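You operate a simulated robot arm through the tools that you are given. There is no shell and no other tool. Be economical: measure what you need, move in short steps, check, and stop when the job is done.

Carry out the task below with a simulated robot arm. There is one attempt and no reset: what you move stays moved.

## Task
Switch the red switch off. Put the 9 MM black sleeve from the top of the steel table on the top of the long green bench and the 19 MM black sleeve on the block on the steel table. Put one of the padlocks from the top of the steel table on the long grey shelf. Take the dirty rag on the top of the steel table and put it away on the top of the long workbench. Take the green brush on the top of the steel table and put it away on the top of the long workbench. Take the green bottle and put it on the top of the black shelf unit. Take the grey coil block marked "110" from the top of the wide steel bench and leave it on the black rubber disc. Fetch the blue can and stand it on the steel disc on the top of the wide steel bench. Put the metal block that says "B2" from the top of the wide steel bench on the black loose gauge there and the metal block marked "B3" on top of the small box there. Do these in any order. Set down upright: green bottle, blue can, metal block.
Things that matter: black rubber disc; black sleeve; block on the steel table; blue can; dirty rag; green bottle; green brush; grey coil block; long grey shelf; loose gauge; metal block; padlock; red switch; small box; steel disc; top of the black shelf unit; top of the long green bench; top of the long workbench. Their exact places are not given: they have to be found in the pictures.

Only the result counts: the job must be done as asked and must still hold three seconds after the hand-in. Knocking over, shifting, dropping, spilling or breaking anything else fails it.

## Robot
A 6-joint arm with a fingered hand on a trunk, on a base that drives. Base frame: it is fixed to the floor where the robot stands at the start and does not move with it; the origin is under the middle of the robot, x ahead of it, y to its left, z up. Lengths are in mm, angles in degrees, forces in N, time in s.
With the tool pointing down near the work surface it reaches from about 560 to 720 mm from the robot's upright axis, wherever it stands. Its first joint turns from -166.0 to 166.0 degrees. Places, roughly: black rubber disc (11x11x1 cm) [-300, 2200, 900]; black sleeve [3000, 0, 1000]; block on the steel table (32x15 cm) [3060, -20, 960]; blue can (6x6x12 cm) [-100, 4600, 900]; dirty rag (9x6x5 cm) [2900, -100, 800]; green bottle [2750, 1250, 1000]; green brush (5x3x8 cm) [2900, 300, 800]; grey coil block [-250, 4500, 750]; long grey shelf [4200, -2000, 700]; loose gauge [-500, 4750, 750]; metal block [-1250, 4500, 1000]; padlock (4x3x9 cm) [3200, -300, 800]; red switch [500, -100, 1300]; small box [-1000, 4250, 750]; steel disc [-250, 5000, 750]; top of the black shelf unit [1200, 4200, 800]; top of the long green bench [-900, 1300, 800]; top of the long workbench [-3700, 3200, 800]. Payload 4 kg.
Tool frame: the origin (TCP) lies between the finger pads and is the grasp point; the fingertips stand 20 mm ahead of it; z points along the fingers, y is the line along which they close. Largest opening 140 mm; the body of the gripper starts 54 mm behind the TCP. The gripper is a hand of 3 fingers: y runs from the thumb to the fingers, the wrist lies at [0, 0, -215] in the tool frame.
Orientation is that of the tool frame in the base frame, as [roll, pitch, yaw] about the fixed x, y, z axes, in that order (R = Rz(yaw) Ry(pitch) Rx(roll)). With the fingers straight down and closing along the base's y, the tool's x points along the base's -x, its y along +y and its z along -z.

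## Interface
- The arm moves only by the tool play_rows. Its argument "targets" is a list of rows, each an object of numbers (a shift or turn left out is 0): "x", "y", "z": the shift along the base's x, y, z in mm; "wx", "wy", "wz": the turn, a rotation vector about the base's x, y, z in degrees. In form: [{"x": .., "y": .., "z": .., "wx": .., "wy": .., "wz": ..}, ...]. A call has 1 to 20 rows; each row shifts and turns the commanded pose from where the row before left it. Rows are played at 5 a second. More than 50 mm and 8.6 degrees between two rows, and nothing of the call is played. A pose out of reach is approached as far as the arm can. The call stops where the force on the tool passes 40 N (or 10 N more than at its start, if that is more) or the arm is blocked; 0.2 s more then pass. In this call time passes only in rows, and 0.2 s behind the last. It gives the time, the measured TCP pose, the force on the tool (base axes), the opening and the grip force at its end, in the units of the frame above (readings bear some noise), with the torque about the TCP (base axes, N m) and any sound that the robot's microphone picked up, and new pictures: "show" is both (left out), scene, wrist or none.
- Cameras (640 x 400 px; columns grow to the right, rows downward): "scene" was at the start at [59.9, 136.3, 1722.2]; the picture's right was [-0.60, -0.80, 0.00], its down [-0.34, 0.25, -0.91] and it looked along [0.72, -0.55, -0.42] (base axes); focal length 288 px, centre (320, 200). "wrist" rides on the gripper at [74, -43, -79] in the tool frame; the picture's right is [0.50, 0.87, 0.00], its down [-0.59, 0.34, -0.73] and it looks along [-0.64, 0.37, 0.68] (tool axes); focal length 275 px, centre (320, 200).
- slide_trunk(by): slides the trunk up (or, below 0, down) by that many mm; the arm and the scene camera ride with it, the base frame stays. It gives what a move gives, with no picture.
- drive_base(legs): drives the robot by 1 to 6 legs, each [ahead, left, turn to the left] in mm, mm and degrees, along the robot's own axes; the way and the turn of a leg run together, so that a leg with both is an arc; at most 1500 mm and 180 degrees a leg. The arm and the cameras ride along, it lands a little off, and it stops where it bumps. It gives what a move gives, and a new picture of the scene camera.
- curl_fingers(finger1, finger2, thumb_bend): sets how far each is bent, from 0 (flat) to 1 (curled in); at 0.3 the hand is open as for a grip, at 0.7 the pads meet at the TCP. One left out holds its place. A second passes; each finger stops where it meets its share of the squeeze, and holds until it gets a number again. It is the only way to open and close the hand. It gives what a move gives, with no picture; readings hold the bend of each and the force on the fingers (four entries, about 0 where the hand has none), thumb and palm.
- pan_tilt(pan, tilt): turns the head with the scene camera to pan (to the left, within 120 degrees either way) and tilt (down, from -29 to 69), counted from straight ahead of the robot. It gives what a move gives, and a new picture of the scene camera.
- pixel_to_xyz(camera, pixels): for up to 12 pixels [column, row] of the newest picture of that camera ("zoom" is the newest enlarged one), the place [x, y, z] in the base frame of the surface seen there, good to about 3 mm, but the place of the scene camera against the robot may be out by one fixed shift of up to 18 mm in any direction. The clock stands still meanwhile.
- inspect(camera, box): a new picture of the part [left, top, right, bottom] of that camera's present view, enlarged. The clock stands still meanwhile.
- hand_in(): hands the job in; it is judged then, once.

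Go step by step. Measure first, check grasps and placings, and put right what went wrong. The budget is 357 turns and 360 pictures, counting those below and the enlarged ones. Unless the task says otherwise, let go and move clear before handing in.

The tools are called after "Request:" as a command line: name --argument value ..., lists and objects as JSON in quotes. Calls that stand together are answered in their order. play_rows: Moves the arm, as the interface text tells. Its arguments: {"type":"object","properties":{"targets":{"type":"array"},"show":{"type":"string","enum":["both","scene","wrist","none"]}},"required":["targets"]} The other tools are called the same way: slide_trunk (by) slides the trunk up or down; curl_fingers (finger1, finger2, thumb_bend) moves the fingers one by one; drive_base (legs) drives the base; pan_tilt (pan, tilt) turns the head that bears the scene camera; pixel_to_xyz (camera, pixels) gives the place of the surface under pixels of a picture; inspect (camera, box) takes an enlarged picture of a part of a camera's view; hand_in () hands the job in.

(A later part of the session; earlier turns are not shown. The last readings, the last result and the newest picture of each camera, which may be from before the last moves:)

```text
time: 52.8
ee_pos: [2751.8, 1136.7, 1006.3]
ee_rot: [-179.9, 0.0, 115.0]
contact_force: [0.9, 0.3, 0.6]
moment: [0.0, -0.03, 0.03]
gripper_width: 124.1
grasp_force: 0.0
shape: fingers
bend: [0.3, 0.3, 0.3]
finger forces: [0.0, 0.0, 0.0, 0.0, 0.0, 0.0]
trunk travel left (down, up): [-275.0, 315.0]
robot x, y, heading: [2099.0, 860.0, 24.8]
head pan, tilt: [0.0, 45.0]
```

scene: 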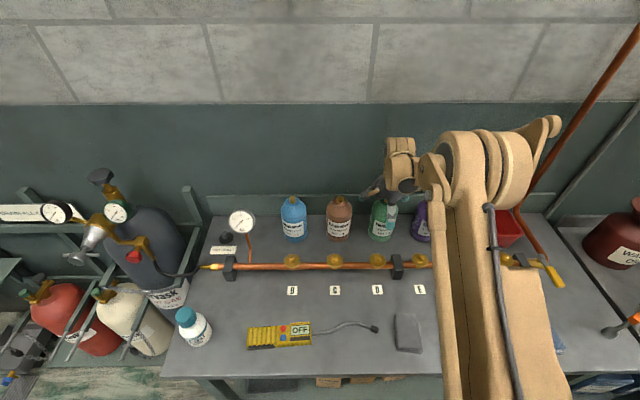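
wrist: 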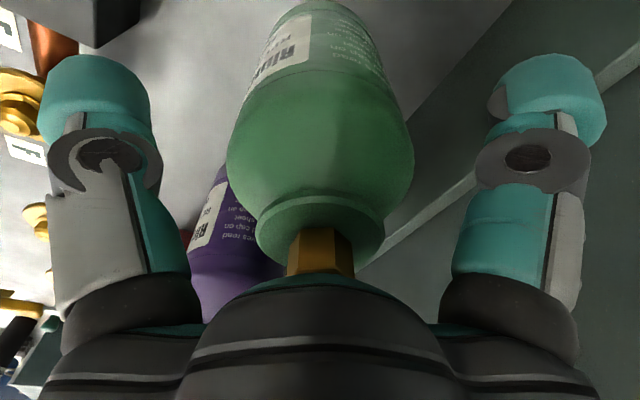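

The bottle is centred between the digits. I'll lower 5 mm more and close.

Request:
play_rows --targets '[{"z": -5}]' --show "none"

Request:
curl_fingers --finger1 0.7 --finger2 0.7 --thumb_bend 0.7

Request:
play_rows --targets '[{"z": 15}, {"z": 15}]'

```text
time: 53.2
ee_pos: [2753.5, 1137.3, 1001.5]
ee_rot: [-179.8, 0.0, 115.1]
contact_force: [-0.3, 0.1, 0.5]
moment: [0.05, 0.01, 0.01]
gripper_width: 124.3
grasp_force: 0.0
shape: fingers
bend: [0.3, 0.3, 0.3]
finger forces: [0.0, 0.1, 0.1, 0.0, 0.0, 0.0]
trunk travel left (down, up): [-275.0, 315.0]
robot x, y, heading: [2098.5, 852.2, 24.8]
head pan, tilt: [0.0, 45.0]
```

```text
time: 54.2
ee_pos: [2751.5, 1136.9, 1002.1]
ee_rot: [-179.9, 0.0, 115.1]
contact_force: [-5.9, -0.3, 6.2]
moment: [0.08, 0.12, 0.01]
gripper_width: 70.2
grasp_force: 27.0
shape: fingers
bend: [0.48, 0.48, 0.52]
finger forces: [11.5, 12.4, 0.0, 0.0, 30.3, 0.0]
trunk travel left (down, up): [-275.0, 315.0]
robot x, y, heading: [2097.1, 857.8, 25.0]
head pan, tilt: [0.0, 45.0]
```

```text
time: 54.8
ee_pos: [2751.8, 1136.3, 1031.5]
ee_rot: [180.0, -0.1, 115.0]
contact_force: [-2.4, -1.0, 4.4]
moment: [0.06, 0.06, 0.02]
gripper_width: 47.4
grasp_force: 6.1
shape: fingers
bend: [0.51, 0.52, 0.62]
finger forces: [4.7, 3.6, 0.1, 0.0, 3.5, 0.0]
trunk travel left (down, up): [-275.0, 315.0]
robot x, y, heading: [2097.6, 859.6, 24.8]
head pan, tilt: [0.0, 45.0]
```

scene: 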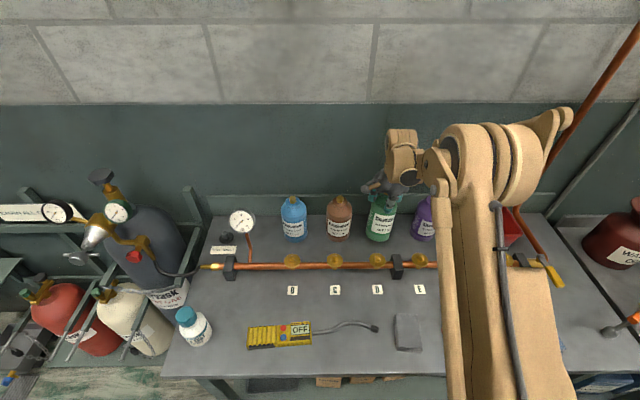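
wrist: 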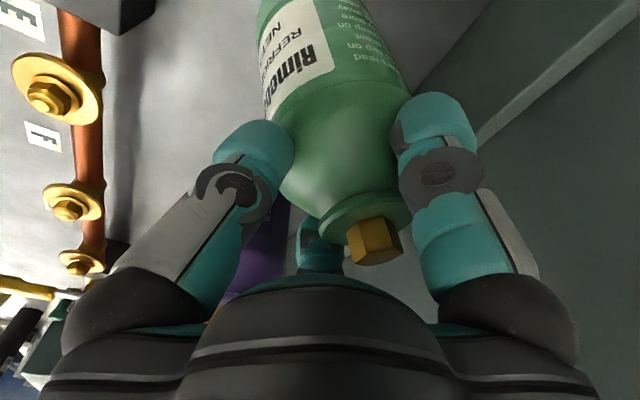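

The digits slid up the shoulder (width 70→47) and the bottle looks slightly tilted. I'll go back down and check.

Request:
play_rows --targets '[{"z": -10}, {"z": -10}, {"z": -8}]'

Request:
inspect --camera "scene" --box '[340, 140, 470, 280]'

```text
time: 55.2
ee_pos: [2752.4, 1137.4, 1029.5]
ee_rot: [-180.0, -0.1, 115.0]
contact_force: [-4.7, 0.6, 36.5]
moment: [0.25, -0.11, 0.0]
gripper_width: 48.1
grasp_force: 18.6
shape: fingers
bend: [0.51, 0.52, 0.63]
finger forces: [13.8, 10.5, 0.1, 0.1, 14.0, 0.0]
trunk travel left (down, up): [-275.0, 315.0]
robot x, y, heading: [2098.1, 858.8, 25.0]
head pan, tilt: [0.0, 45.0]
stopped in row 1: the force on the tool passed its limit at 50 N (the readings are from after the stop); the commanded pose is now the measured one
```

scene: 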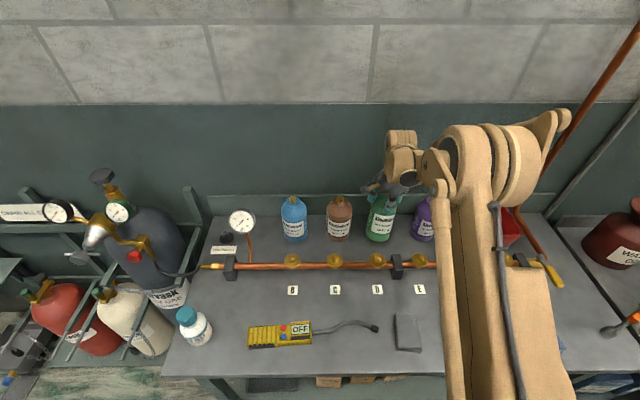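
wrist: 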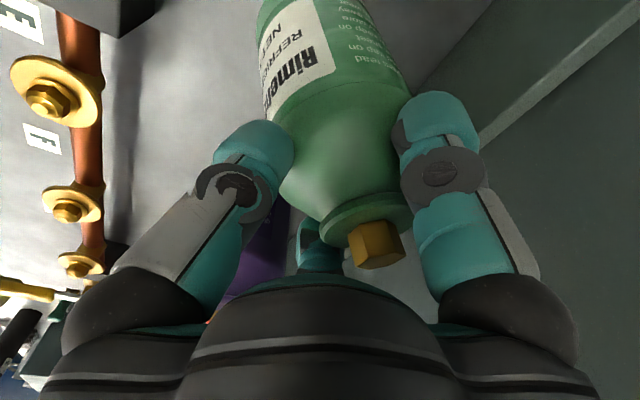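

```text
2.86 times, centred on (405, 210) of scene
```

zoom: 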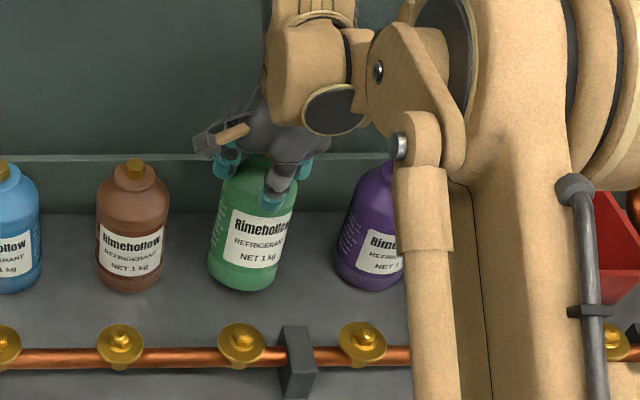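

The bottle's base rests on the bench (pushing down meets 36 N). I'll open so it settles upright and look.

Request:
curl_fingers --finger1 0.42 --finger2 0.42 --thumb_bend 0.5

Request:
curl_fingers --finger1 0.3 --finger2 0.3 --thumb_bend 0.3

Request:
inspect --camera "wrist" --box '[0, 0, 640, 400]'

Request:
inspect --camera "scene" --box '[340, 140, 470, 280]'

```text
time: 56.2
ee_pos: [2753.4, 1137.5, 1025.2]
ee_rot: [-179.8, -0.1, 115.0]
contact_force: [-2.0, -2.0, 1.9]
moment: [-0.09, 0.14, 0.07]
gripper_width: 79.9
grasp_force: 1.8
shape: fingers
bend: [0.42, 0.42, 0.49]
finger forces: [0.0, 0.0, 0.0, 0.0, 3.9, 0.1]
trunk travel left (down, up): [-275.0, 315.0]
robot x, y, heading: [2098.2, 858.4, 24.6]
head pan, tilt: [0.0, 45.0]
```

```text
time: 57.2
ee_pos: [2753.0, 1139.0, 1025.6]
ee_rot: [-179.9, -0.1, 115.0]
contact_force: [0.1, -0.1, 0.2]
moment: [-0.03, 0.02, -0.02]
gripper_width: 123.8
grasp_force: 0.1
shape: fingers
bend: [0.3, 0.3, 0.3]
finger forces: [0.0, 0.0, 0.0, 0.1, 0.0, 0.0]
trunk travel left (down, up): [-275.0, 315.0]
robot x, y, heading: [2101.1, 855.0, 25.0]
head pan, tilt: [0.0, 45.0]
```

```text
1.00 times, centred on (320, 200) of wrist (not enlarged: the box is as wide or as high as the picture)
```

zoom: 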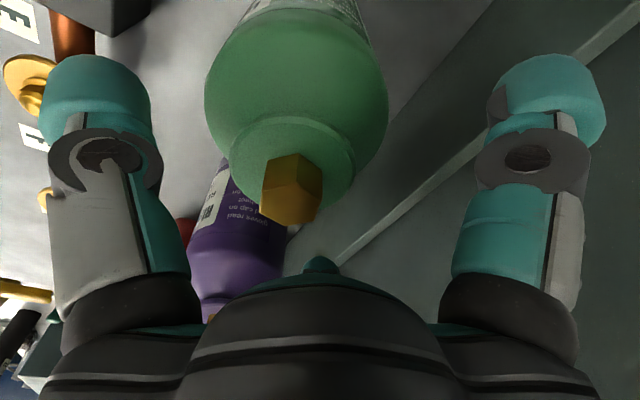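

```text
2.86 times, centred on (405, 210) of scene
```

zoom: 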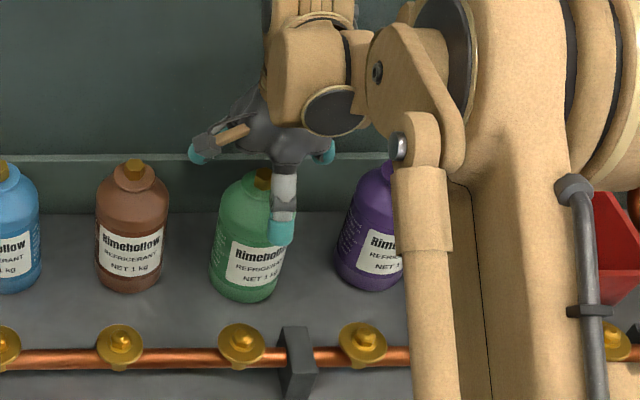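

The bottle settled upright, moved about 20 mm to the front. I need its profile to choose a better grip height, so I'll sample surface points along its side.

Request:
pixel_to_xyz --camera "wrist" --pixels '[[292, 190], [300, 145], [300, 130], [298, 115], [296, 95], [294, 70], [292, 50], [290, 30], [288, 12], [345, 170], [250, 130], [320, 5]]'

```text
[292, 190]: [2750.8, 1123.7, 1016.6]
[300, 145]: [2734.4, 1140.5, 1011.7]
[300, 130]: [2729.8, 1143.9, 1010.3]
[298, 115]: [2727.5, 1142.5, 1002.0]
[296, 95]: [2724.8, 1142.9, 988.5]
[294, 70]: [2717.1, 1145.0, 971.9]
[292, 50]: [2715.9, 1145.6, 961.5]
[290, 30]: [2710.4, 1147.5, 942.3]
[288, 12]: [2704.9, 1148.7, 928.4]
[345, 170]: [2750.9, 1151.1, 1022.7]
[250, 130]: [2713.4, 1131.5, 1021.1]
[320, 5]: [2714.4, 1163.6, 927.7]
```

The profile is ambiguous at this range; I'll raise the hand 120 mm to get a clean look at the bottle's new pose.

Request:
play_rows --targets '[{"z": 48}, {"z": 48}, {"z": 48}, {"z": 48}, {"x": -22, "y": -10, "z": 30}]'

Request:
inspect --camera "scene" --box '[260, 180, 470, 280]'

Request:
inspect --camera "wrist" --box '[220, 0, 420, 125]'

```text
time: 58.4
ee_pos: [2730.7, 1126.8, 1249.7]
ee_rot: [180.0, -0.1, 115.0]
contact_force: [0.1, -0.4, 0.7]
moment: [0.02, -0.02, 0.02]
gripper_width: 124.3
grasp_force: 0.1
shape: fingers
bend: [0.3, 0.3, 0.3]
finger forces: [0.0, 0.0, 0.1, 0.1, 0.1, 0.0]
trunk travel left (down, up): [-275.0, 315.0]
robot x, y, heading: [2099.9, 858.6, 25.1]
head pan, tilt: [0.0, 45.0]
```

scene: 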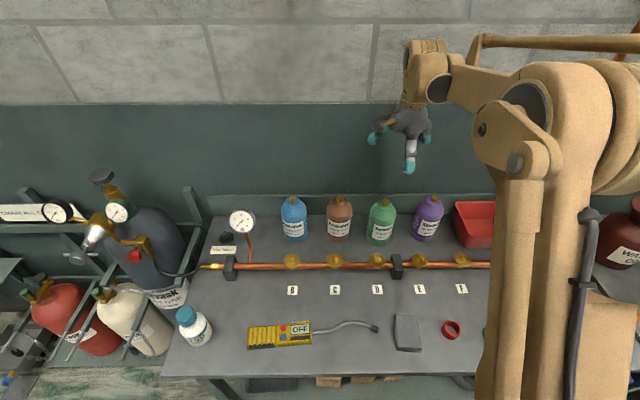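
wrist: 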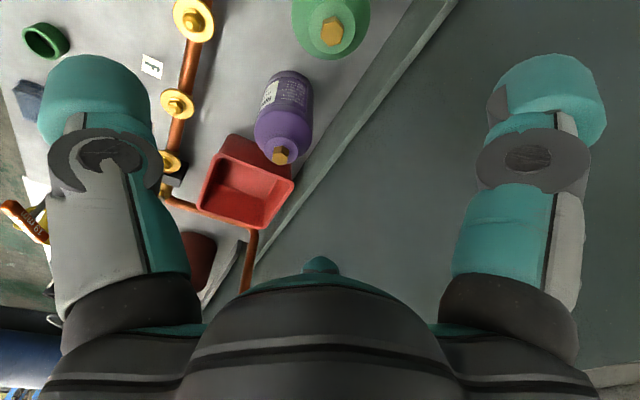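

```text
3.05 times, centred on (365, 230) of scene
```

zoom: 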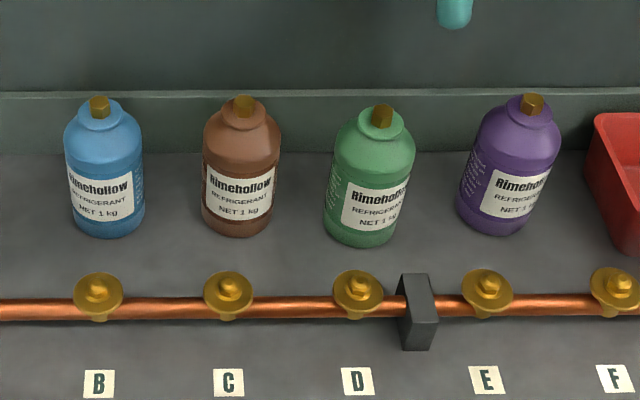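

```text
3.20 times, centred on (320, 62) of wrist
```

zoom: 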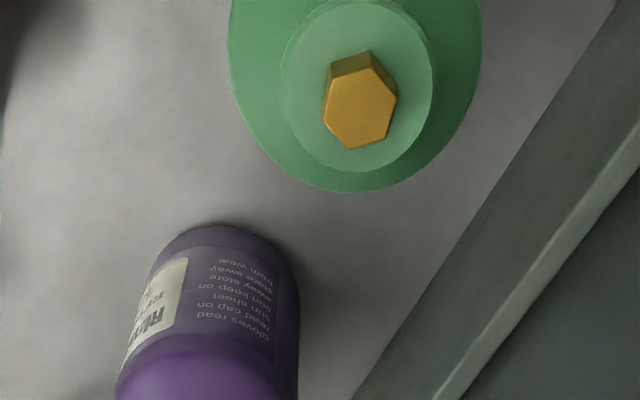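

The bottle is upright again. I'll measure its new centre and true diameter.

Request:
pixel_to_xyz --camera "zoom" --pixels '[[360, 105], [290, 80], [430, 90], [350, 168], [233, 60], [477, 60], [236, 20], [479, 20], [350, 186], [345, 30], [210, 280], [290, 290]]'

```text
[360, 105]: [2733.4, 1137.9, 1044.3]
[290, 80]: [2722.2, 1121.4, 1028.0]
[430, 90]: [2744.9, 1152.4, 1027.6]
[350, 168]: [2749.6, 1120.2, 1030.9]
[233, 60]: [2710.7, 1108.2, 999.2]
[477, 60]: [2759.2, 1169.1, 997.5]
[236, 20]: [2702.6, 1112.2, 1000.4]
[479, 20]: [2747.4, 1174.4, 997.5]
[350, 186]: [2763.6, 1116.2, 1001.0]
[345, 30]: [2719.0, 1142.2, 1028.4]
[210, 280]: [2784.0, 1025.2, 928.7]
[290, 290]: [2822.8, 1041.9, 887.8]
```

The cap centre is now [2733.5,1137.5,1044] and the body about 80 mm across below z≈1000. I'll regrip lower, at TCP z≈992.

Request:
play_rows --targets '[{"x": 2.5, "y": 11, "z": -40}, {"z": -45}, {"z": -45}, {"z": -45}, {"z": -45}, {"z": -30}, {"z": -8}]' --show "wrist"

Request:
curl_fingers --finger1 0.55 --finger2 0.55 --thumb_bend 0.55

```text
time: 60.0
ee_pos: [2733.7, 1138.1, 990.3]
ee_rot: [-179.9, -0.1, 114.9]
contact_force: [-0.4, -0.5, -0.5]
moment: [0.05, 0.01, -0.02]
gripper_width: 124.3
grasp_force: 0.0
shape: fingers
bend: [0.3, 0.3, 0.3]
finger forces: [0.0, 0.0, 0.1, 0.1, 0.0, 0.1]
trunk travel left (down, up): [-275.0, 315.0]
robot x, y, heading: [2098.7, 856.6, 25.0]
head pan, tilt: [0.0, 45.0]
```

wrist: 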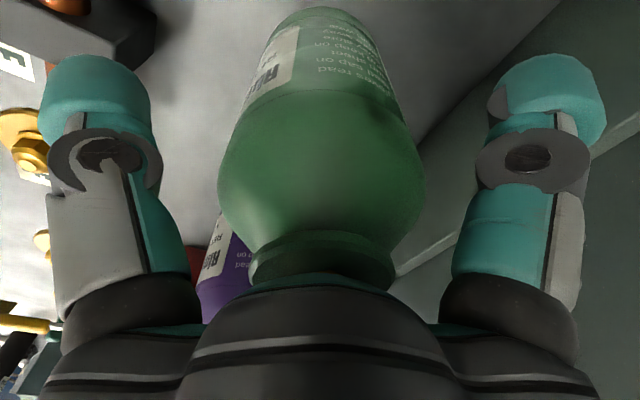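

```text
time: 61.0
ee_pos: [2733.7, 1138.5, 990.2]
ee_rot: [180.0, -0.1, 115.0]
contact_force: [-2.8, -0.3, 0.1]
moment: [0.01, 0.1, 0.03]
gripper_width: 74.2
grasp_force: 22.0
shape: fingers
bend: [0.47, 0.48, 0.49]
finger forces: [13.5, 12.3, 0.0, 0.0, 18.5, 0.1]
trunk travel left (down, up): [-275.0, 315.0]
robot x, y, heading: [2101.9, 857.4, 25.0]
head pan, tilt: [0.0, 45.0]
```

There's no palm contact yet at z=990, so I'll open slightly and go a few mm lower, watching the palm force.

Request:
curl_fingers --finger1 0.38 --finger2 0.38 --thumb_bend 0.38

Request:
play_rows --targets '[{"z": -2}, {"z": -2}, {"z": -2}, {"z": -2}]' --show "none"

```text
time: 62.0
ee_pos: [2735.4, 1139.3, 990.7]
ee_rot: [-179.9, -0.2, 115.0]
contact_force: [0.1, -0.3, -0.2]
moment: [0.0, -0.04, 0.0]
gripper_width: 100.7
grasp_force: 0.1
shape: fingers
bend: [0.38, 0.38, 0.38]
finger forces: [0.0, 0.1, 0.1, 0.0, 0.0, 0.1]
trunk travel left (down, up): [-275.0, 315.0]
robot x, y, heading: [2102.6, 860.9, 25.1]
head pan, tilt: [0.0, 45.0]
```

```text
time: 63.0
ee_pos: [2733.0, 1138.2, 984.7]
ee_rot: [-180.0, -0.2, 115.0]
contact_force: [4.1, 1.0, 21.7]
moment: [-0.01, 0.22, -0.02]
gripper_width: 100.6
grasp_force: 10.5
shape: fingers
bend: [0.38, 0.38, 0.38]
finger forces: [0.1, 0.0, 0.0, 0.0, 0.0, 21.0]
trunk travel left (down, up): [-275.0, 315.0]
robot x, y, heading: [2099.9, 858.3, 25.0]
head pan, tilt: [0.0, 45.0]
```

The palm now rests on the cap at z≈985. I'll ease up 1 mm and close firmly.

Request:
play_rows --targets '[{"z": 1}]' --show "none"

Request:
curl_fingers --finger1 0.7 --finger2 0.7 --thumb_bend 0.7

Request:
play_rows --targets '[{"z": 4}, {"z": 6}]' --show "wrist"

```text
time: 63.4
ee_pos: [2733.1, 1139.2, 983.1]
ee_rot: [180.0, -0.2, 115.0]
contact_force: [4.2, 0.2, 17.7]
moment: [0.04, 0.24, 0.01]
gripper_width: 100.7
grasp_force: 8.3
shape: fingers
bend: [0.38, 0.38, 0.38]
finger forces: [0.1, 0.1, 0.0, 0.0, 0.0, 16.6]
trunk travel left (down, up): [-275.0, 315.0]
robot x, y, heading: [2094.2, 860.4, 25.0]
head pan, tilt: [0.0, 45.0]
```

```text
time: 64.4
ee_pos: [2732.4, 1137.6, 984.5]
ee_rot: [-180.0, -0.1, 115.0]
contact_force: [-2.0, -3.5, 15.1]
moment: [-0.21, 0.48, 0.1]
gripper_width: 74.2
grasp_force: 43.5
shape: fingers
bend: [0.47, 0.47, 0.5]
finger forces: [16.9, 16.4, 0.1, 0.0, 40.7, 12.8]
trunk travel left (down, up): [-275.0, 315.0]
robot x, y, heading: [2099.1, 863.1, 25.0]
head pan, tilt: [0.0, 45.0]
```

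```text
time: 65.0
ee_pos: [2733.2, 1139.2, 991.8]
ee_rot: [-179.9, 0.0, 115.1]
contact_force: [0.0, -0.6, -12.1]
moment: [-0.05, 0.01, 0.01]
gripper_width: 74.0
grasp_force: 37.9
shape: fingers
bend: [0.47, 0.47, 0.5]
finger forces: [16.7, 15.6, 0.0, 0.1, 36.8, 7.1]
trunk travel left (down, up): [-275.0, 315.0]
robot x, y, heading: [2099.8, 858.6, 25.0]
head pan, tilt: [0.0, 45.0]
```

wrist: 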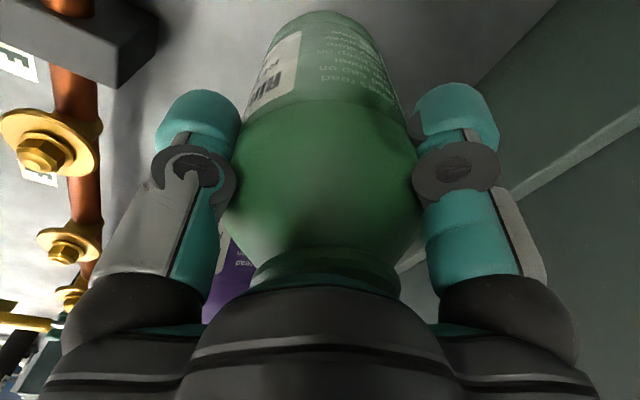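

It holds: the tool carries -12 N and the digits haven't slid. I'll lift high clear of the bottles.

Request:
play_rows --targets '[{"z": 30}, {"z": 40}, {"z": 45}, {"z": 45}, {"z": 45}, {"z": 45}]'

```text
time: 66.4
ee_pos: [2734.9, 1138.3, 1241.9]
ee_rot: [-179.9, -0.2, 115.0]
contact_force: [-1.0, -0.5, -11.7]
moment: [-0.02, 0.01, -0.01]
gripper_width: 73.4
grasp_force: 36.6
shape: fingers
bend: [0.47, 0.47, 0.5]
finger forces: [16.7, 15.8, 0.0, 0.1, 35.4, 6.2]
trunk travel left (down, up): [-275.0, 315.0]
robot x, y, heading: [2100.7, 857.0, 25.1]
head pan, tilt: [0.0, 45.0]
```

scene: 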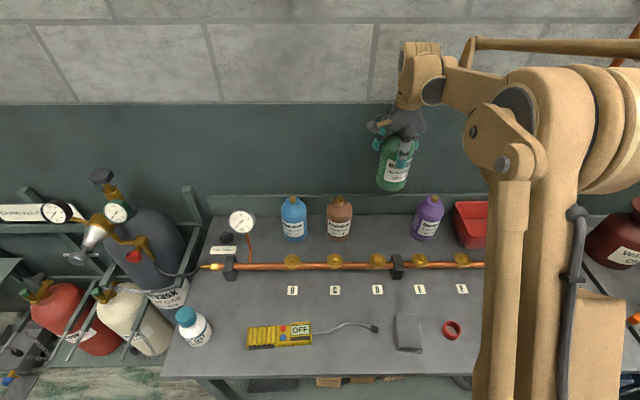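
wrist: 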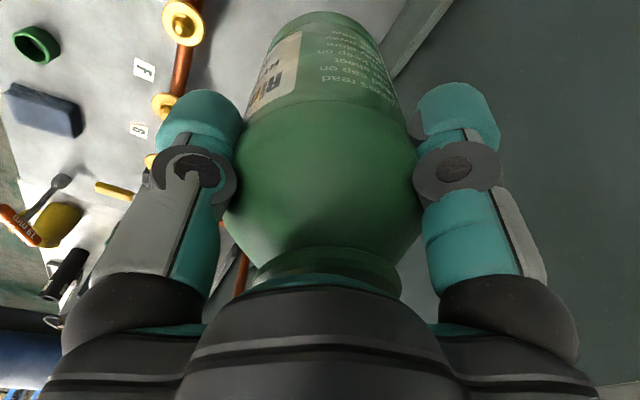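

The bottle is secure (-11.7 N). I'll draw the arm in, then drive back and leftwards along the wall to the black shelf unit.

Request:
play_rows --targets '[{"x": -27, "y": -22, "z": 14}, {"x": -27, "y": -22, "z": 14}, {"x": -27, "y": -22, "z": 14}, {"x": -27, "y": -22, "z": 14}, {"x": -27, "y": -22, "z": 14}, {"x": -27, "y": -22, "z": 14}, {"x": -27, "y": -22, "z": 14}, {"x": -27, "y": -22, "z": 14}]' --show "none"

Request:
drive_base --legs '[[-280, 0, 0], [0, 1000, 0]]'

Request:
pan_tilt --pan 60 --tilt 30

```text
time: 68.2
ee_pos: [2516.2, 960.8, 1355.5]
ee_rot: [180.0, -0.1, 115.0]
contact_force: [-0.2, -0.9, -12.0]
moment: [0.02, 0.05, 0.0]
gripper_width: 73.7
grasp_force: 36.7
shape: fingers
bend: [0.47, 0.47, 0.51]
finger forces: [16.8, 15.9, 0.0, 0.1, 34.7, 5.5]
trunk travel left (down, up): [-275.0, 315.0]
robot x, y, heading: [2100.4, 856.4, 25.1]
head pan, tilt: [0.0, 45.0]
```

```text
time: 74.9
ee_pos: [1847.9, 1740.1, 1355.5]
ee_rot: [-179.8, -0.1, 114.2]
contact_force: [-0.9, 0.6, -11.9]
moment: [-0.01, -0.02, 0.0]
gripper_width: 73.2
grasp_force: 36.1
shape: fingers
bend: [0.47, 0.47, 0.51]
finger forces: [17.1, 15.7, 0.0, 0.1, 34.7, 5.3]
trunk travel left (down, up): [-275.0, 315.0]
robot x, y, heading: [1433.1, 1639.0, 24.2]
head pan, tilt: [0.0, 45.0]
```

scene: 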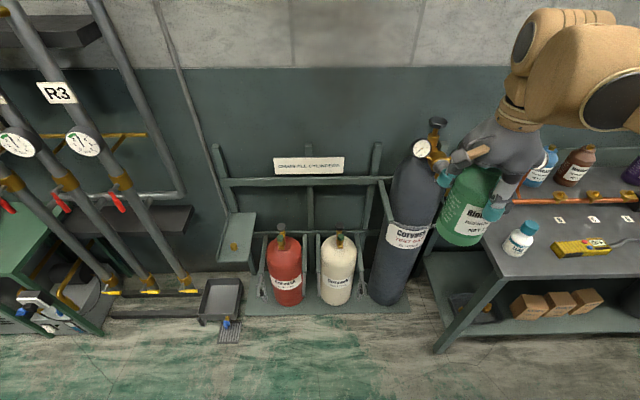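

```text
time: 76.2
ee_pos: [1850.0, 1738.6, 1354.0]
ee_rot: [-179.8, -0.2, 114.3]
contact_force: [-1.1, -0.3, -11.9]
moment: [0.0, 0.02, 0.01]
gripper_width: 73.6
grasp_force: 36.8
shape: fingers
bend: [0.47, 0.47, 0.51]
finger forces: [17.0, 15.8, 0.0, 0.1, 34.4, 5.3]
trunk travel left (down, up): [-275.0, 315.0]
robot x, y, heading: [1430.4, 1638.0, 24.2]
head pan, tilt: [60.0, 30.0]
```

scene: 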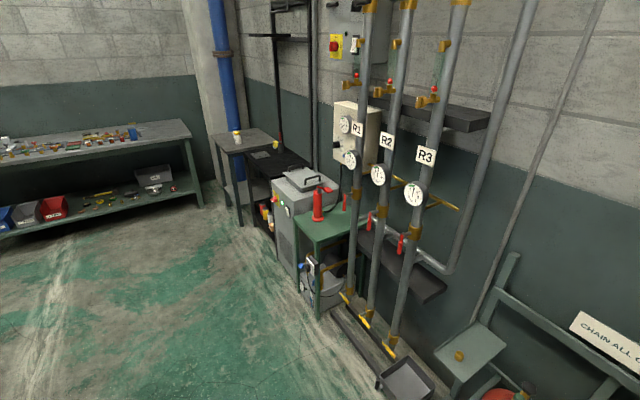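

The black shelf unit is at about (275,160), beside a grey table at (245,140). I'll measure and enlarge.

Request:
inspect --camera "scene" --box '[195, 100, 355, 260]'

Request:
pixel_to_xyz --camera "scene" --pixels '[[245, 140], [215, 138], [235, 152], [275, 160], [262, 165], [285, 155], [270, 178], [300, 185], [325, 220], [320, 300], [255, 225], [100, 140]]'

```text
2.50 times, centred on (275, 180) of scene
```

zoom: 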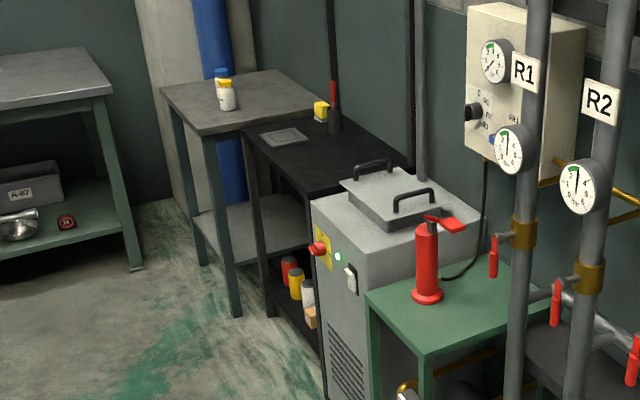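

```text
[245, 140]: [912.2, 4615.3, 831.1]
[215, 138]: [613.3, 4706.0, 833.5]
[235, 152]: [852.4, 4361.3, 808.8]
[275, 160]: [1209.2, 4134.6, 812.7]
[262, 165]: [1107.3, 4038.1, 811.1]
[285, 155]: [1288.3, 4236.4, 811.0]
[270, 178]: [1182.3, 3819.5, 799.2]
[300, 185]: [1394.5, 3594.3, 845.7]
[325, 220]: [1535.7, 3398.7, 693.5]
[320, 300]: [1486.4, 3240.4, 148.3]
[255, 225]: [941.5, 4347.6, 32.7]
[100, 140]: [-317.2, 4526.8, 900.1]
```

The black top is at z≈811, with its free middle at about [1209,4135]. I'll drive left along the wall about 2280 mm and look again.

Request:
drive_base --legs '[[0, 0, 1], [0, 1150, 0], [60, 1130, 0]]'

Request:
pan_tilt --pan 5 --tilt 40

```text
time: 87.9
ee_pos: [887.5, 3848.0, 1355.1]
ee_rot: [-179.9, -0.2, 116.0]
contact_force: [-0.3, 0.2, -11.2]
moment: [-0.03, 0.05, -0.02]
gripper_width: 73.4
grasp_force: 35.7
shape: fingers
bend: [0.47, 0.47, 0.51]
finger forces: [17.3, 15.9, 0.0, 0.0, 33.8, 5.1]
trunk travel left (down, up): [-275.0, 315.0]
robot x, y, heading: [473.7, 3736.7, 26.1]
head pan, tilt: [60.0, 30.0]
```

scene: 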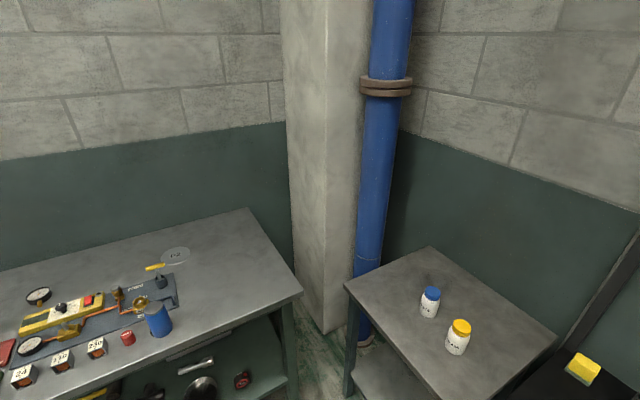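

```text
time: 89.1
ee_pos: [888.2, 3847.6, 1355.1]
ee_rot: [-179.9, -0.1, 116.1]
contact_force: [-0.3, -0.6, -11.6]
moment: [-0.03, 0.03, -0.02]
gripper_width: 73.4
grasp_force: 36.2
shape: fingers
bend: [0.47, 0.47, 0.51]
finger forces: [17.1, 16.0, 0.0, 0.0, 33.9, 4.8]
trunk travel left (down, up): [-275.0, 315.0]
robot x, y, heading: [474.0, 3734.1, 26.0]
head pan, tilt: [5.0, 40.0]
```

scene: 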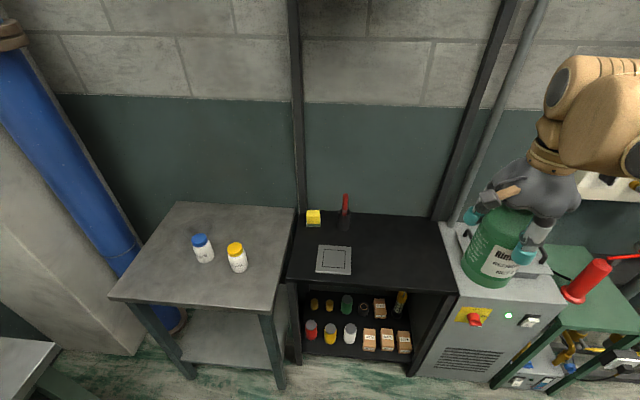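

The black top lies ahead with a plate at (334,260) and small things at the back left; the right half around (400,255) is free. Measuring.

Request:
pixel_to_xyz --camera "scene" --pixels '[[400, 252], [400, 230], [400, 275], [435, 250], [425, 285], [350, 262], [335, 275], [345, 220], [295, 272], [500, 262], [495, 285], [440, 228]]'

```text
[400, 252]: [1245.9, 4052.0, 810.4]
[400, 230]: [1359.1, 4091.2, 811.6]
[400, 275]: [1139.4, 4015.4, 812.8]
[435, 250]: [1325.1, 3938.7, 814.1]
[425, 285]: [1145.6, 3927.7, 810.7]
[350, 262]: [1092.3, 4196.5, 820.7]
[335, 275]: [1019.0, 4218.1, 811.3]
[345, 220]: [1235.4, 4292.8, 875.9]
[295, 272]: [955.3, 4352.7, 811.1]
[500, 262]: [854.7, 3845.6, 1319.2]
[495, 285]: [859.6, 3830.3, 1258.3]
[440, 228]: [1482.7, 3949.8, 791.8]
```

I'll place the bottle at about [1225,4045]. Driving ahead 160 puts it about 655 mm away.

Request:
drive_base --legs '[[160, 0, 0]]'

Request:
pixel_to_xyz --camera "scene" --pixels '[[400, 252], [400, 280], [420, 290], [380, 290], [440, 280]]'

```text
time: 90.5
ee_pos: [1034.1, 3916.5, 1354.4]
ee_rot: [-179.8, -0.1, 116.0]
contact_force: [0.0, 0.8, -12.9]
moment: [-0.04, 0.01, 0.03]
gripper_width: 73.3
grasp_force: 35.7
shape: fingers
bend: [0.47, 0.47, 0.51]
finger forces: [17.2, 16.1, 0.1, 0.1, 33.8, 4.7]
trunk travel left (down, up): [-275.0, 315.0]
robot x, y, heading: [618.4, 3806.5, 26.2]
head pan, tilt: [5.0, 40.0]
```

scene: 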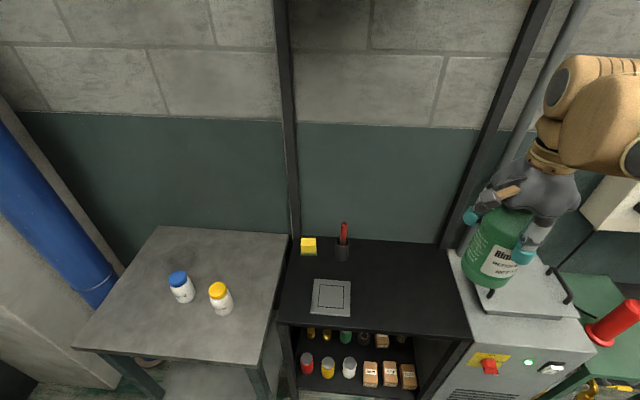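

```text
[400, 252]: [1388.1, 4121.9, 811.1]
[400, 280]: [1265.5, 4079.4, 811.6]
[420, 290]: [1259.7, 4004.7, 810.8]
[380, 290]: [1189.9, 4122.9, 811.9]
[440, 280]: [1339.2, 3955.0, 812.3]
```

Moving over the target spot and lowering to just above the top.

Request:
play_rows --targets '[{"x": 39.6, "y": 27.6}, {"x": 39.6, "y": 27.6}, {"x": 39.6, "y": 27.6}, {"x": 39.6, "y": 27.6}, {"x": 39.6, "y": 27.6}, {"z": -48}, {"z": -48}, {"z": -48}, {"z": -48}, {"z": -48}, {"z": -48}, {"z": -48}, {"z": -48}]'

```text
time: 93.3
ee_pos: [1230.3, 4058.2, 969.0]
ee_rot: [-179.8, -0.1, 115.9]
contact_force: [0.2, -0.4, -12.7]
moment: [-0.02, 0.04, 0.03]
gripper_width: 73.1
grasp_force: 34.8
shape: fingers
bend: [0.46, 0.47, 0.51]
finger forces: [17.6, 16.5, 0.0, 0.0, 30.9, 4.3]
trunk travel left (down, up): [-275.0, 315.0]
robot x, y, heading: [612.6, 3806.8, 25.9]
head pan, tilt: [5.0, 40.0]
```

scene: 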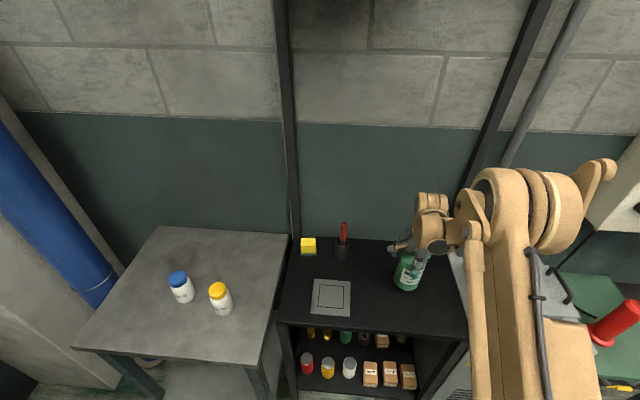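
wrist: 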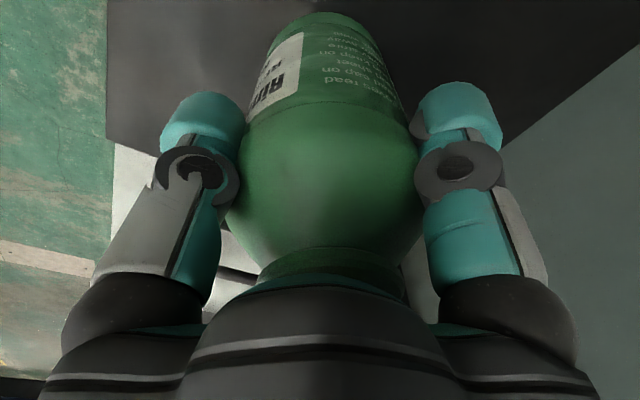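

Everything is clear around the bottle. I'll lower in small steps until it touches.

Request:
play_rows --targets '[{"z": -15}, {"z": -12}, {"z": -6}, {"z": -4}, {"z": -3}, {"z": -3}, {"z": -2}, {"z": -2}]' --show "none"

```text
time: 95.1
ee_pos: [1230.8, 4053.9, 925.0]
ee_rot: [180.0, -0.1, 115.9]
contact_force: [1.3, 0.0, 5.1]
moment: [0.06, 0.0, 0.02]
gripper_width: 72.9
grasp_force: 38.0
shape: fingers
bend: [0.46, 0.47, 0.51]
finger forces: [18.7, 17.5, 0.1, 0.1, 31.5, 7.4]
trunk travel left (down, up): [-275.0, 315.0]
robot x, y, heading: [614.8, 3806.7, 26.0]
head pan, tilt: [5.0, 40.0]
```

Contact is felt (from -12.7 to +5 N at TCP z=925). I'll open and rise.

Request:
curl_fingers --finger1 0.35 --finger2 0.35 --thumb_bend 0.35

Request:
curl_fingers --finger1 0.25 --finger2 0.25 --thumb_bend 0.25

Request:
play_rows --targets '[{"z": 10}, {"z": 20}, {"z": 45}, {"z": 45}, {"z": 45}, {"z": 45}, {"z": 45}]'

```text
time: 96.1
ee_pos: [1230.0, 4053.6, 923.8]
ee_rot: [-180.0, -0.1, 116.0]
contact_force: [2.2, -0.1, 8.8]
moment: [0.0, 0.13, -0.04]
gripper_width: 109.6
grasp_force: 4.8
shape: fingers
bend: [0.35, 0.35, 0.35]
finger forces: [0.0, 0.0, 0.0, 0.0, 0.1, 10.0]
trunk travel left (down, up): [-275.0, 315.0]
robot x, y, heading: [617.9, 3805.5, 26.1]
head pan, tilt: [5.0, 40.0]
```

```text
time: 97.1
ee_pos: [1230.0, 4054.8, 925.0]
ee_rot: [180.0, -0.1, 115.8]
contact_force: [2.7, 0.1, 10.7]
moment: [-0.05, 0.15, 0.01]
gripper_width: 133.3
grasp_force: 5.5
shape: fingers
bend: [0.25, 0.25, 0.25]
finger forces: [0.1, 0.0, 0.0, 0.0, 0.0, 10.5]
trunk travel left (down, up): [-275.0, 315.0]
robot x, y, heading: [616.0, 3802.1, 25.9]
head pan, tilt: [5.0, 40.0]
```

```text
time: 98.7
ee_pos: [1230.5, 4056.2, 1180.4]
ee_rot: [180.0, -0.1, 116.0]
contact_force: [-0.6, -0.1, 0.9]
moment: [0.01, -0.02, 0.0]
gripper_width: 133.2
grasp_force: 0.1
shape: fingers
bend: [0.25, 0.25, 0.25]
finger forces: [0.0, 0.1, 0.1, 0.1, 0.0, 0.0]
trunk travel left (down, up): [-275.0, 315.0]
robot x, y, heading: [617.3, 3808.1, 25.9]
head pan, tilt: [5.0, 40.0]
```

scene: 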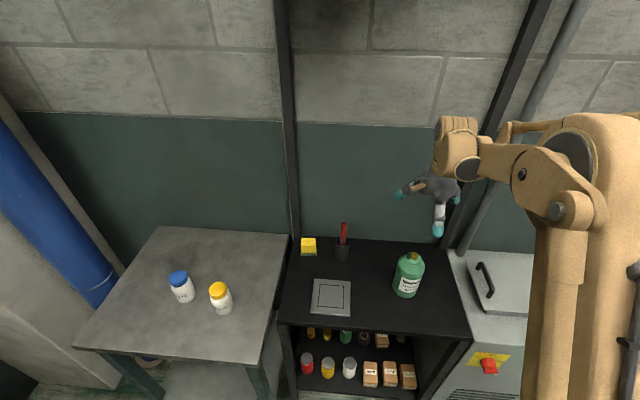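
wrist: 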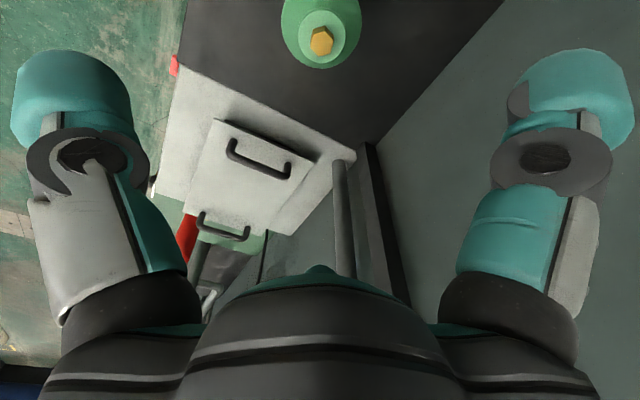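

The bottle stands upright on the black unit. I'll draw the arm in and drive to face the wide steel bench (turning left 89°).

Request:
play_rows --targets '[{"x": -38, "y": -25, "z": 30}, {"x": -38, "y": -25, "z": 30}, {"x": -38, "y": -25, "z": 30}, {"x": -38, "y": -25, "z": 30}, {"x": -38, "y": -25, "z": 30}, {"z": 30}, {"z": 40}]' --show "none"

Request:
drive_base --legs '[[-330, 0, 0], [0, 0, 89], [250, 0, 0]]'

Request:
pan_tilt --pan 0 --tilt 40

```text
refused: row 1 steps farther than a row can; nothing moved
```

```text
time: 106.1
ee_pos: [-18.9, 4513.2, 1178.0]
ee_rot: [-179.9, -0.2, -155.5]
contact_force: [0.1, 1.0, 0.4]
moment: [-0.06, 0.0, 0.0]
gripper_width: 133.6
grasp_force: 0.1
shape: fingers
bend: [0.25, 0.25, 0.25]
finger forces: [0.0, 0.1, 0.1, 0.0, 0.1, 0.1]
trunk travel left (down, up): [-275.0, 315.0]
robot x, y, heading: [216.9, 3892.4, 114.5]
head pan, tilt: [5.0, 40.0]
```

scene: 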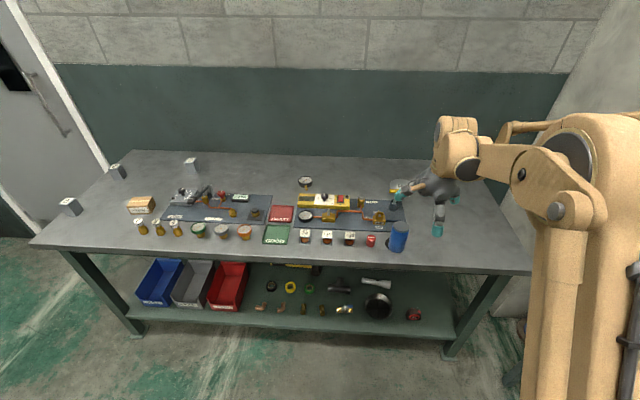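

```text
time: 106.8
ee_pos: [-18.6, 4511.6, 1178.6]
ee_rot: [-179.9, -0.1, -155.6]
contact_force: [0.2, -1.0, 0.8]
moment: [0.03, 0.0, 0.03]
gripper_width: 133.2
grasp_force: 0.1
shape: fingers
bend: [0.25, 0.25, 0.25]
finger forces: [0.1, 0.1, 0.1, 0.0, 0.1, 0.1]
trunk travel left (down, up): [-275.0, 315.0]
robot x, y, heading: [212.4, 3888.3, 114.6]
head pan, tilt: [0.0, 40.0]
```

scene: 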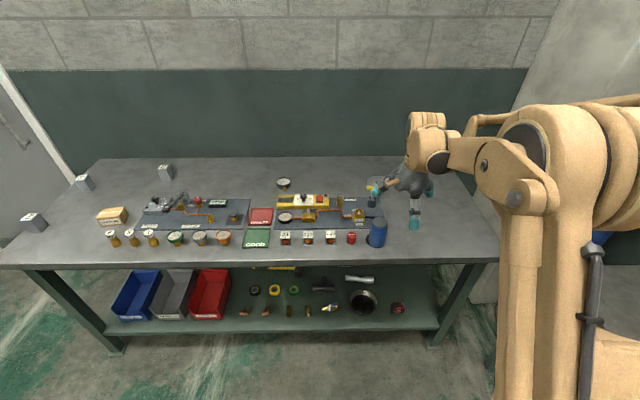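

The arm rows were refused (too long a step), but the drive was clean and nothing touched. Now the whole steel bench is visible; I'll enlarge both halves.

Request:
inspect --camera "scene" --box '[240, 160, 410, 260]'

Request:
inspect --camera "scene" --box '[0, 150, 250, 260]'

Request:
pixel_to_xyz --camera "scene" --pixels '[[378, 232], [285, 238], [284, 218], [284, 183], [166, 172], [85, 183], [35, 222], [110, 214], [370, 188], [280, 262], [331, 237], [309, 237]]'

```text
3.76 times, centred on (325, 210) of scene
```

zoom: 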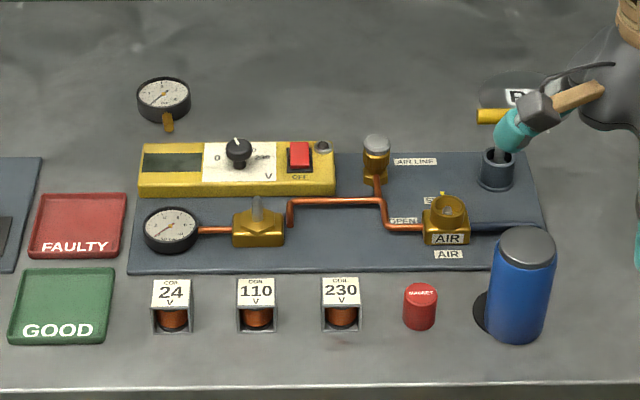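

```text
2.56 times, centred on (125, 205) of scene
```

zoom: 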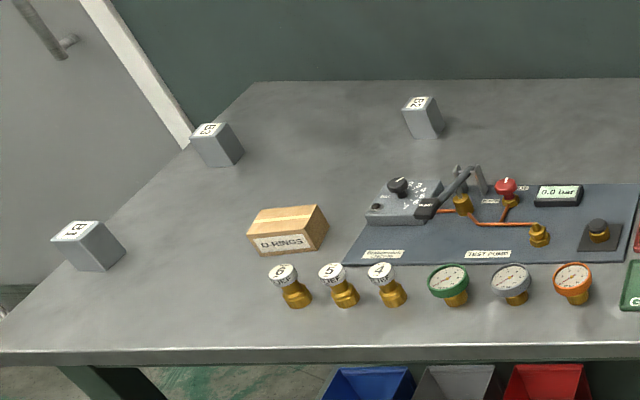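

```text
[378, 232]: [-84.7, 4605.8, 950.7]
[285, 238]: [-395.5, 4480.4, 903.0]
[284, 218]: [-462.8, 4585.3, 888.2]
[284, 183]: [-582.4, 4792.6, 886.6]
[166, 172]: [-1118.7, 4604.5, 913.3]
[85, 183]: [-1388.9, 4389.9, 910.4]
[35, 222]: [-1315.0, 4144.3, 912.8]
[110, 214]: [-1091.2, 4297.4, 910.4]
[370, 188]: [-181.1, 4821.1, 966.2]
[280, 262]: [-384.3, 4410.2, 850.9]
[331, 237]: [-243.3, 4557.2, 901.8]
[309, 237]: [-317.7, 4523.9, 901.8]
```

Gauge at [-582,4793], O-rings box at [-1091,4297], coil 110 and the can are identified; the three metal blocks' labels need a closer look. I'll draw the arm in and up, and zoom on the blocks.

Request:
play_rows --targets '[{"z": 45}, {"z": 45}, {"z": 45}, {"x": 20, "y": -40}, {"x": 20, "y": -40}, {"x": 20, "y": -40}, {"x": 20, "y": -40}]' --show "scene"

Request:
inspect --camera "scene" --box '[145, 155, 190, 190]'

Request:
inspect --camera "scene" --box '[65, 165, 110, 200]'

Request:
inspect --camera "scene" --box '[10, 200, 60, 240]'

```text
time: 108.3
ee_pos: [62.4, 4352.1, 1316.3]
ee_rot: [180.0, -0.2, -155.5]
contact_force: [-0.1, -0.5, 0.4]
moment: [0.01, -0.01, 0.01]
gripper_width: 133.2
grasp_force: 0.1
shape: fingers
bend: [0.25, 0.25, 0.25]
finger forces: [0.0, 0.0, 0.0, 0.0, 0.1, 0.1]
trunk travel left (down, up): [-275.0, 315.0]
robot x, y, heading: [211.7, 3891.6, 114.5]
head pan, tilt: [0.0, 40.0]
```

scene: 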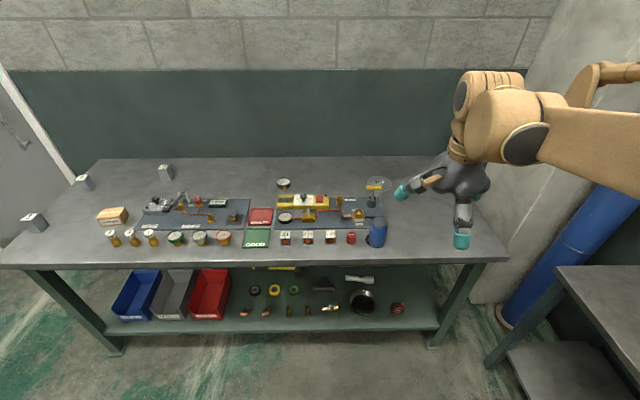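

```text
11.43 times, centred on (168, 172) of scene
```

zoom: 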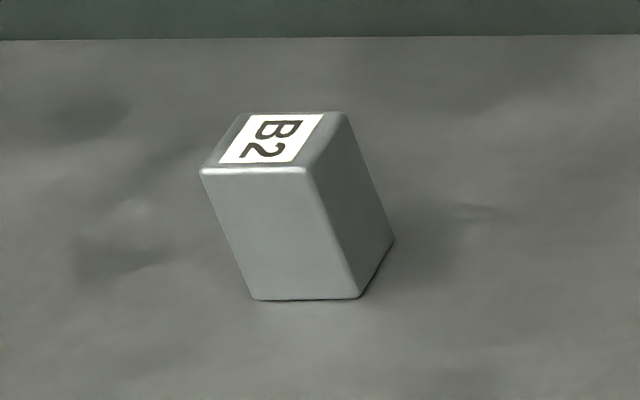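

```text
11.43 times, centred on (88, 182) of scene
```

zoom: 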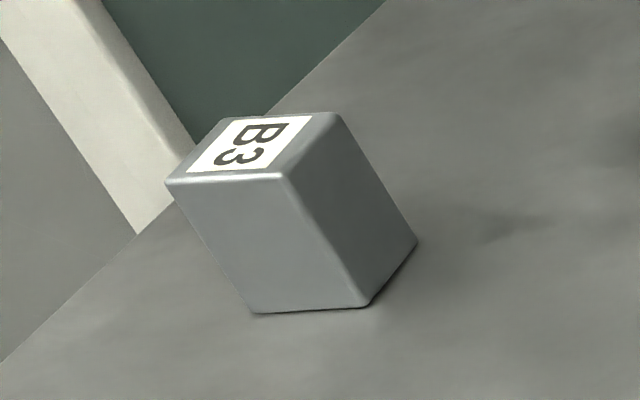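

```text
10.00 times, centred on (35, 220) of scene
```

zoom: 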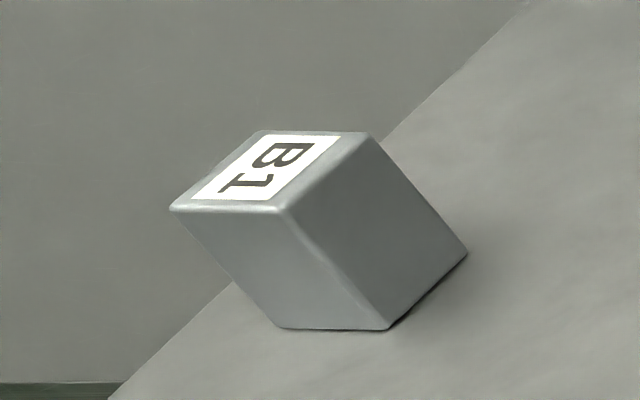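

B2 is the rear block at [-1119,4605], B3 at [-1389,4390]. Now the steel disc at (378,184).

Request:
inspect --camera "scene" --box '[330, 165, 410, 255]'

Request:
pixel_to_xyz --camera "scene" --pixels '[[378, 178], [369, 184], [390, 184], [380, 187], [374, 187], [392, 190], [377, 224], [378, 218], [377, 245], [366, 240], [373, 195], [284, 180]]'

```text
4.44 times, centred on (370, 210) of scene
```

zoom: 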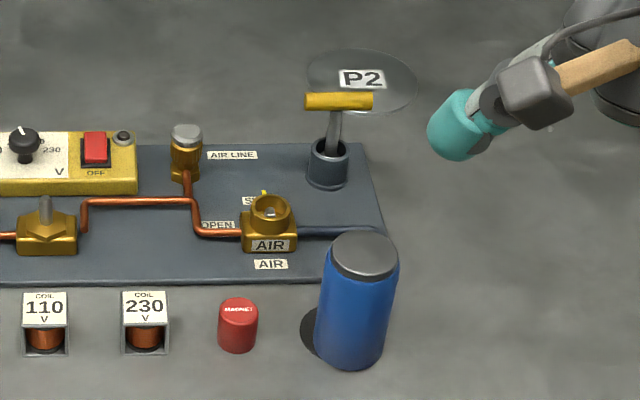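

```text
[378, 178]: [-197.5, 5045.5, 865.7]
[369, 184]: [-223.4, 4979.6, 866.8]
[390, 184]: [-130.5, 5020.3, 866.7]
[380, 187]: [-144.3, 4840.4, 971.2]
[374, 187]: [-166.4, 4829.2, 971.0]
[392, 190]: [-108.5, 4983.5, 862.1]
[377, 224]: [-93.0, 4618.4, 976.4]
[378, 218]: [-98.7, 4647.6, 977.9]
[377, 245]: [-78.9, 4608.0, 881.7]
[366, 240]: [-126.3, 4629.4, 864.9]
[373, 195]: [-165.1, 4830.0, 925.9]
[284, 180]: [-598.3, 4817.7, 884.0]
```

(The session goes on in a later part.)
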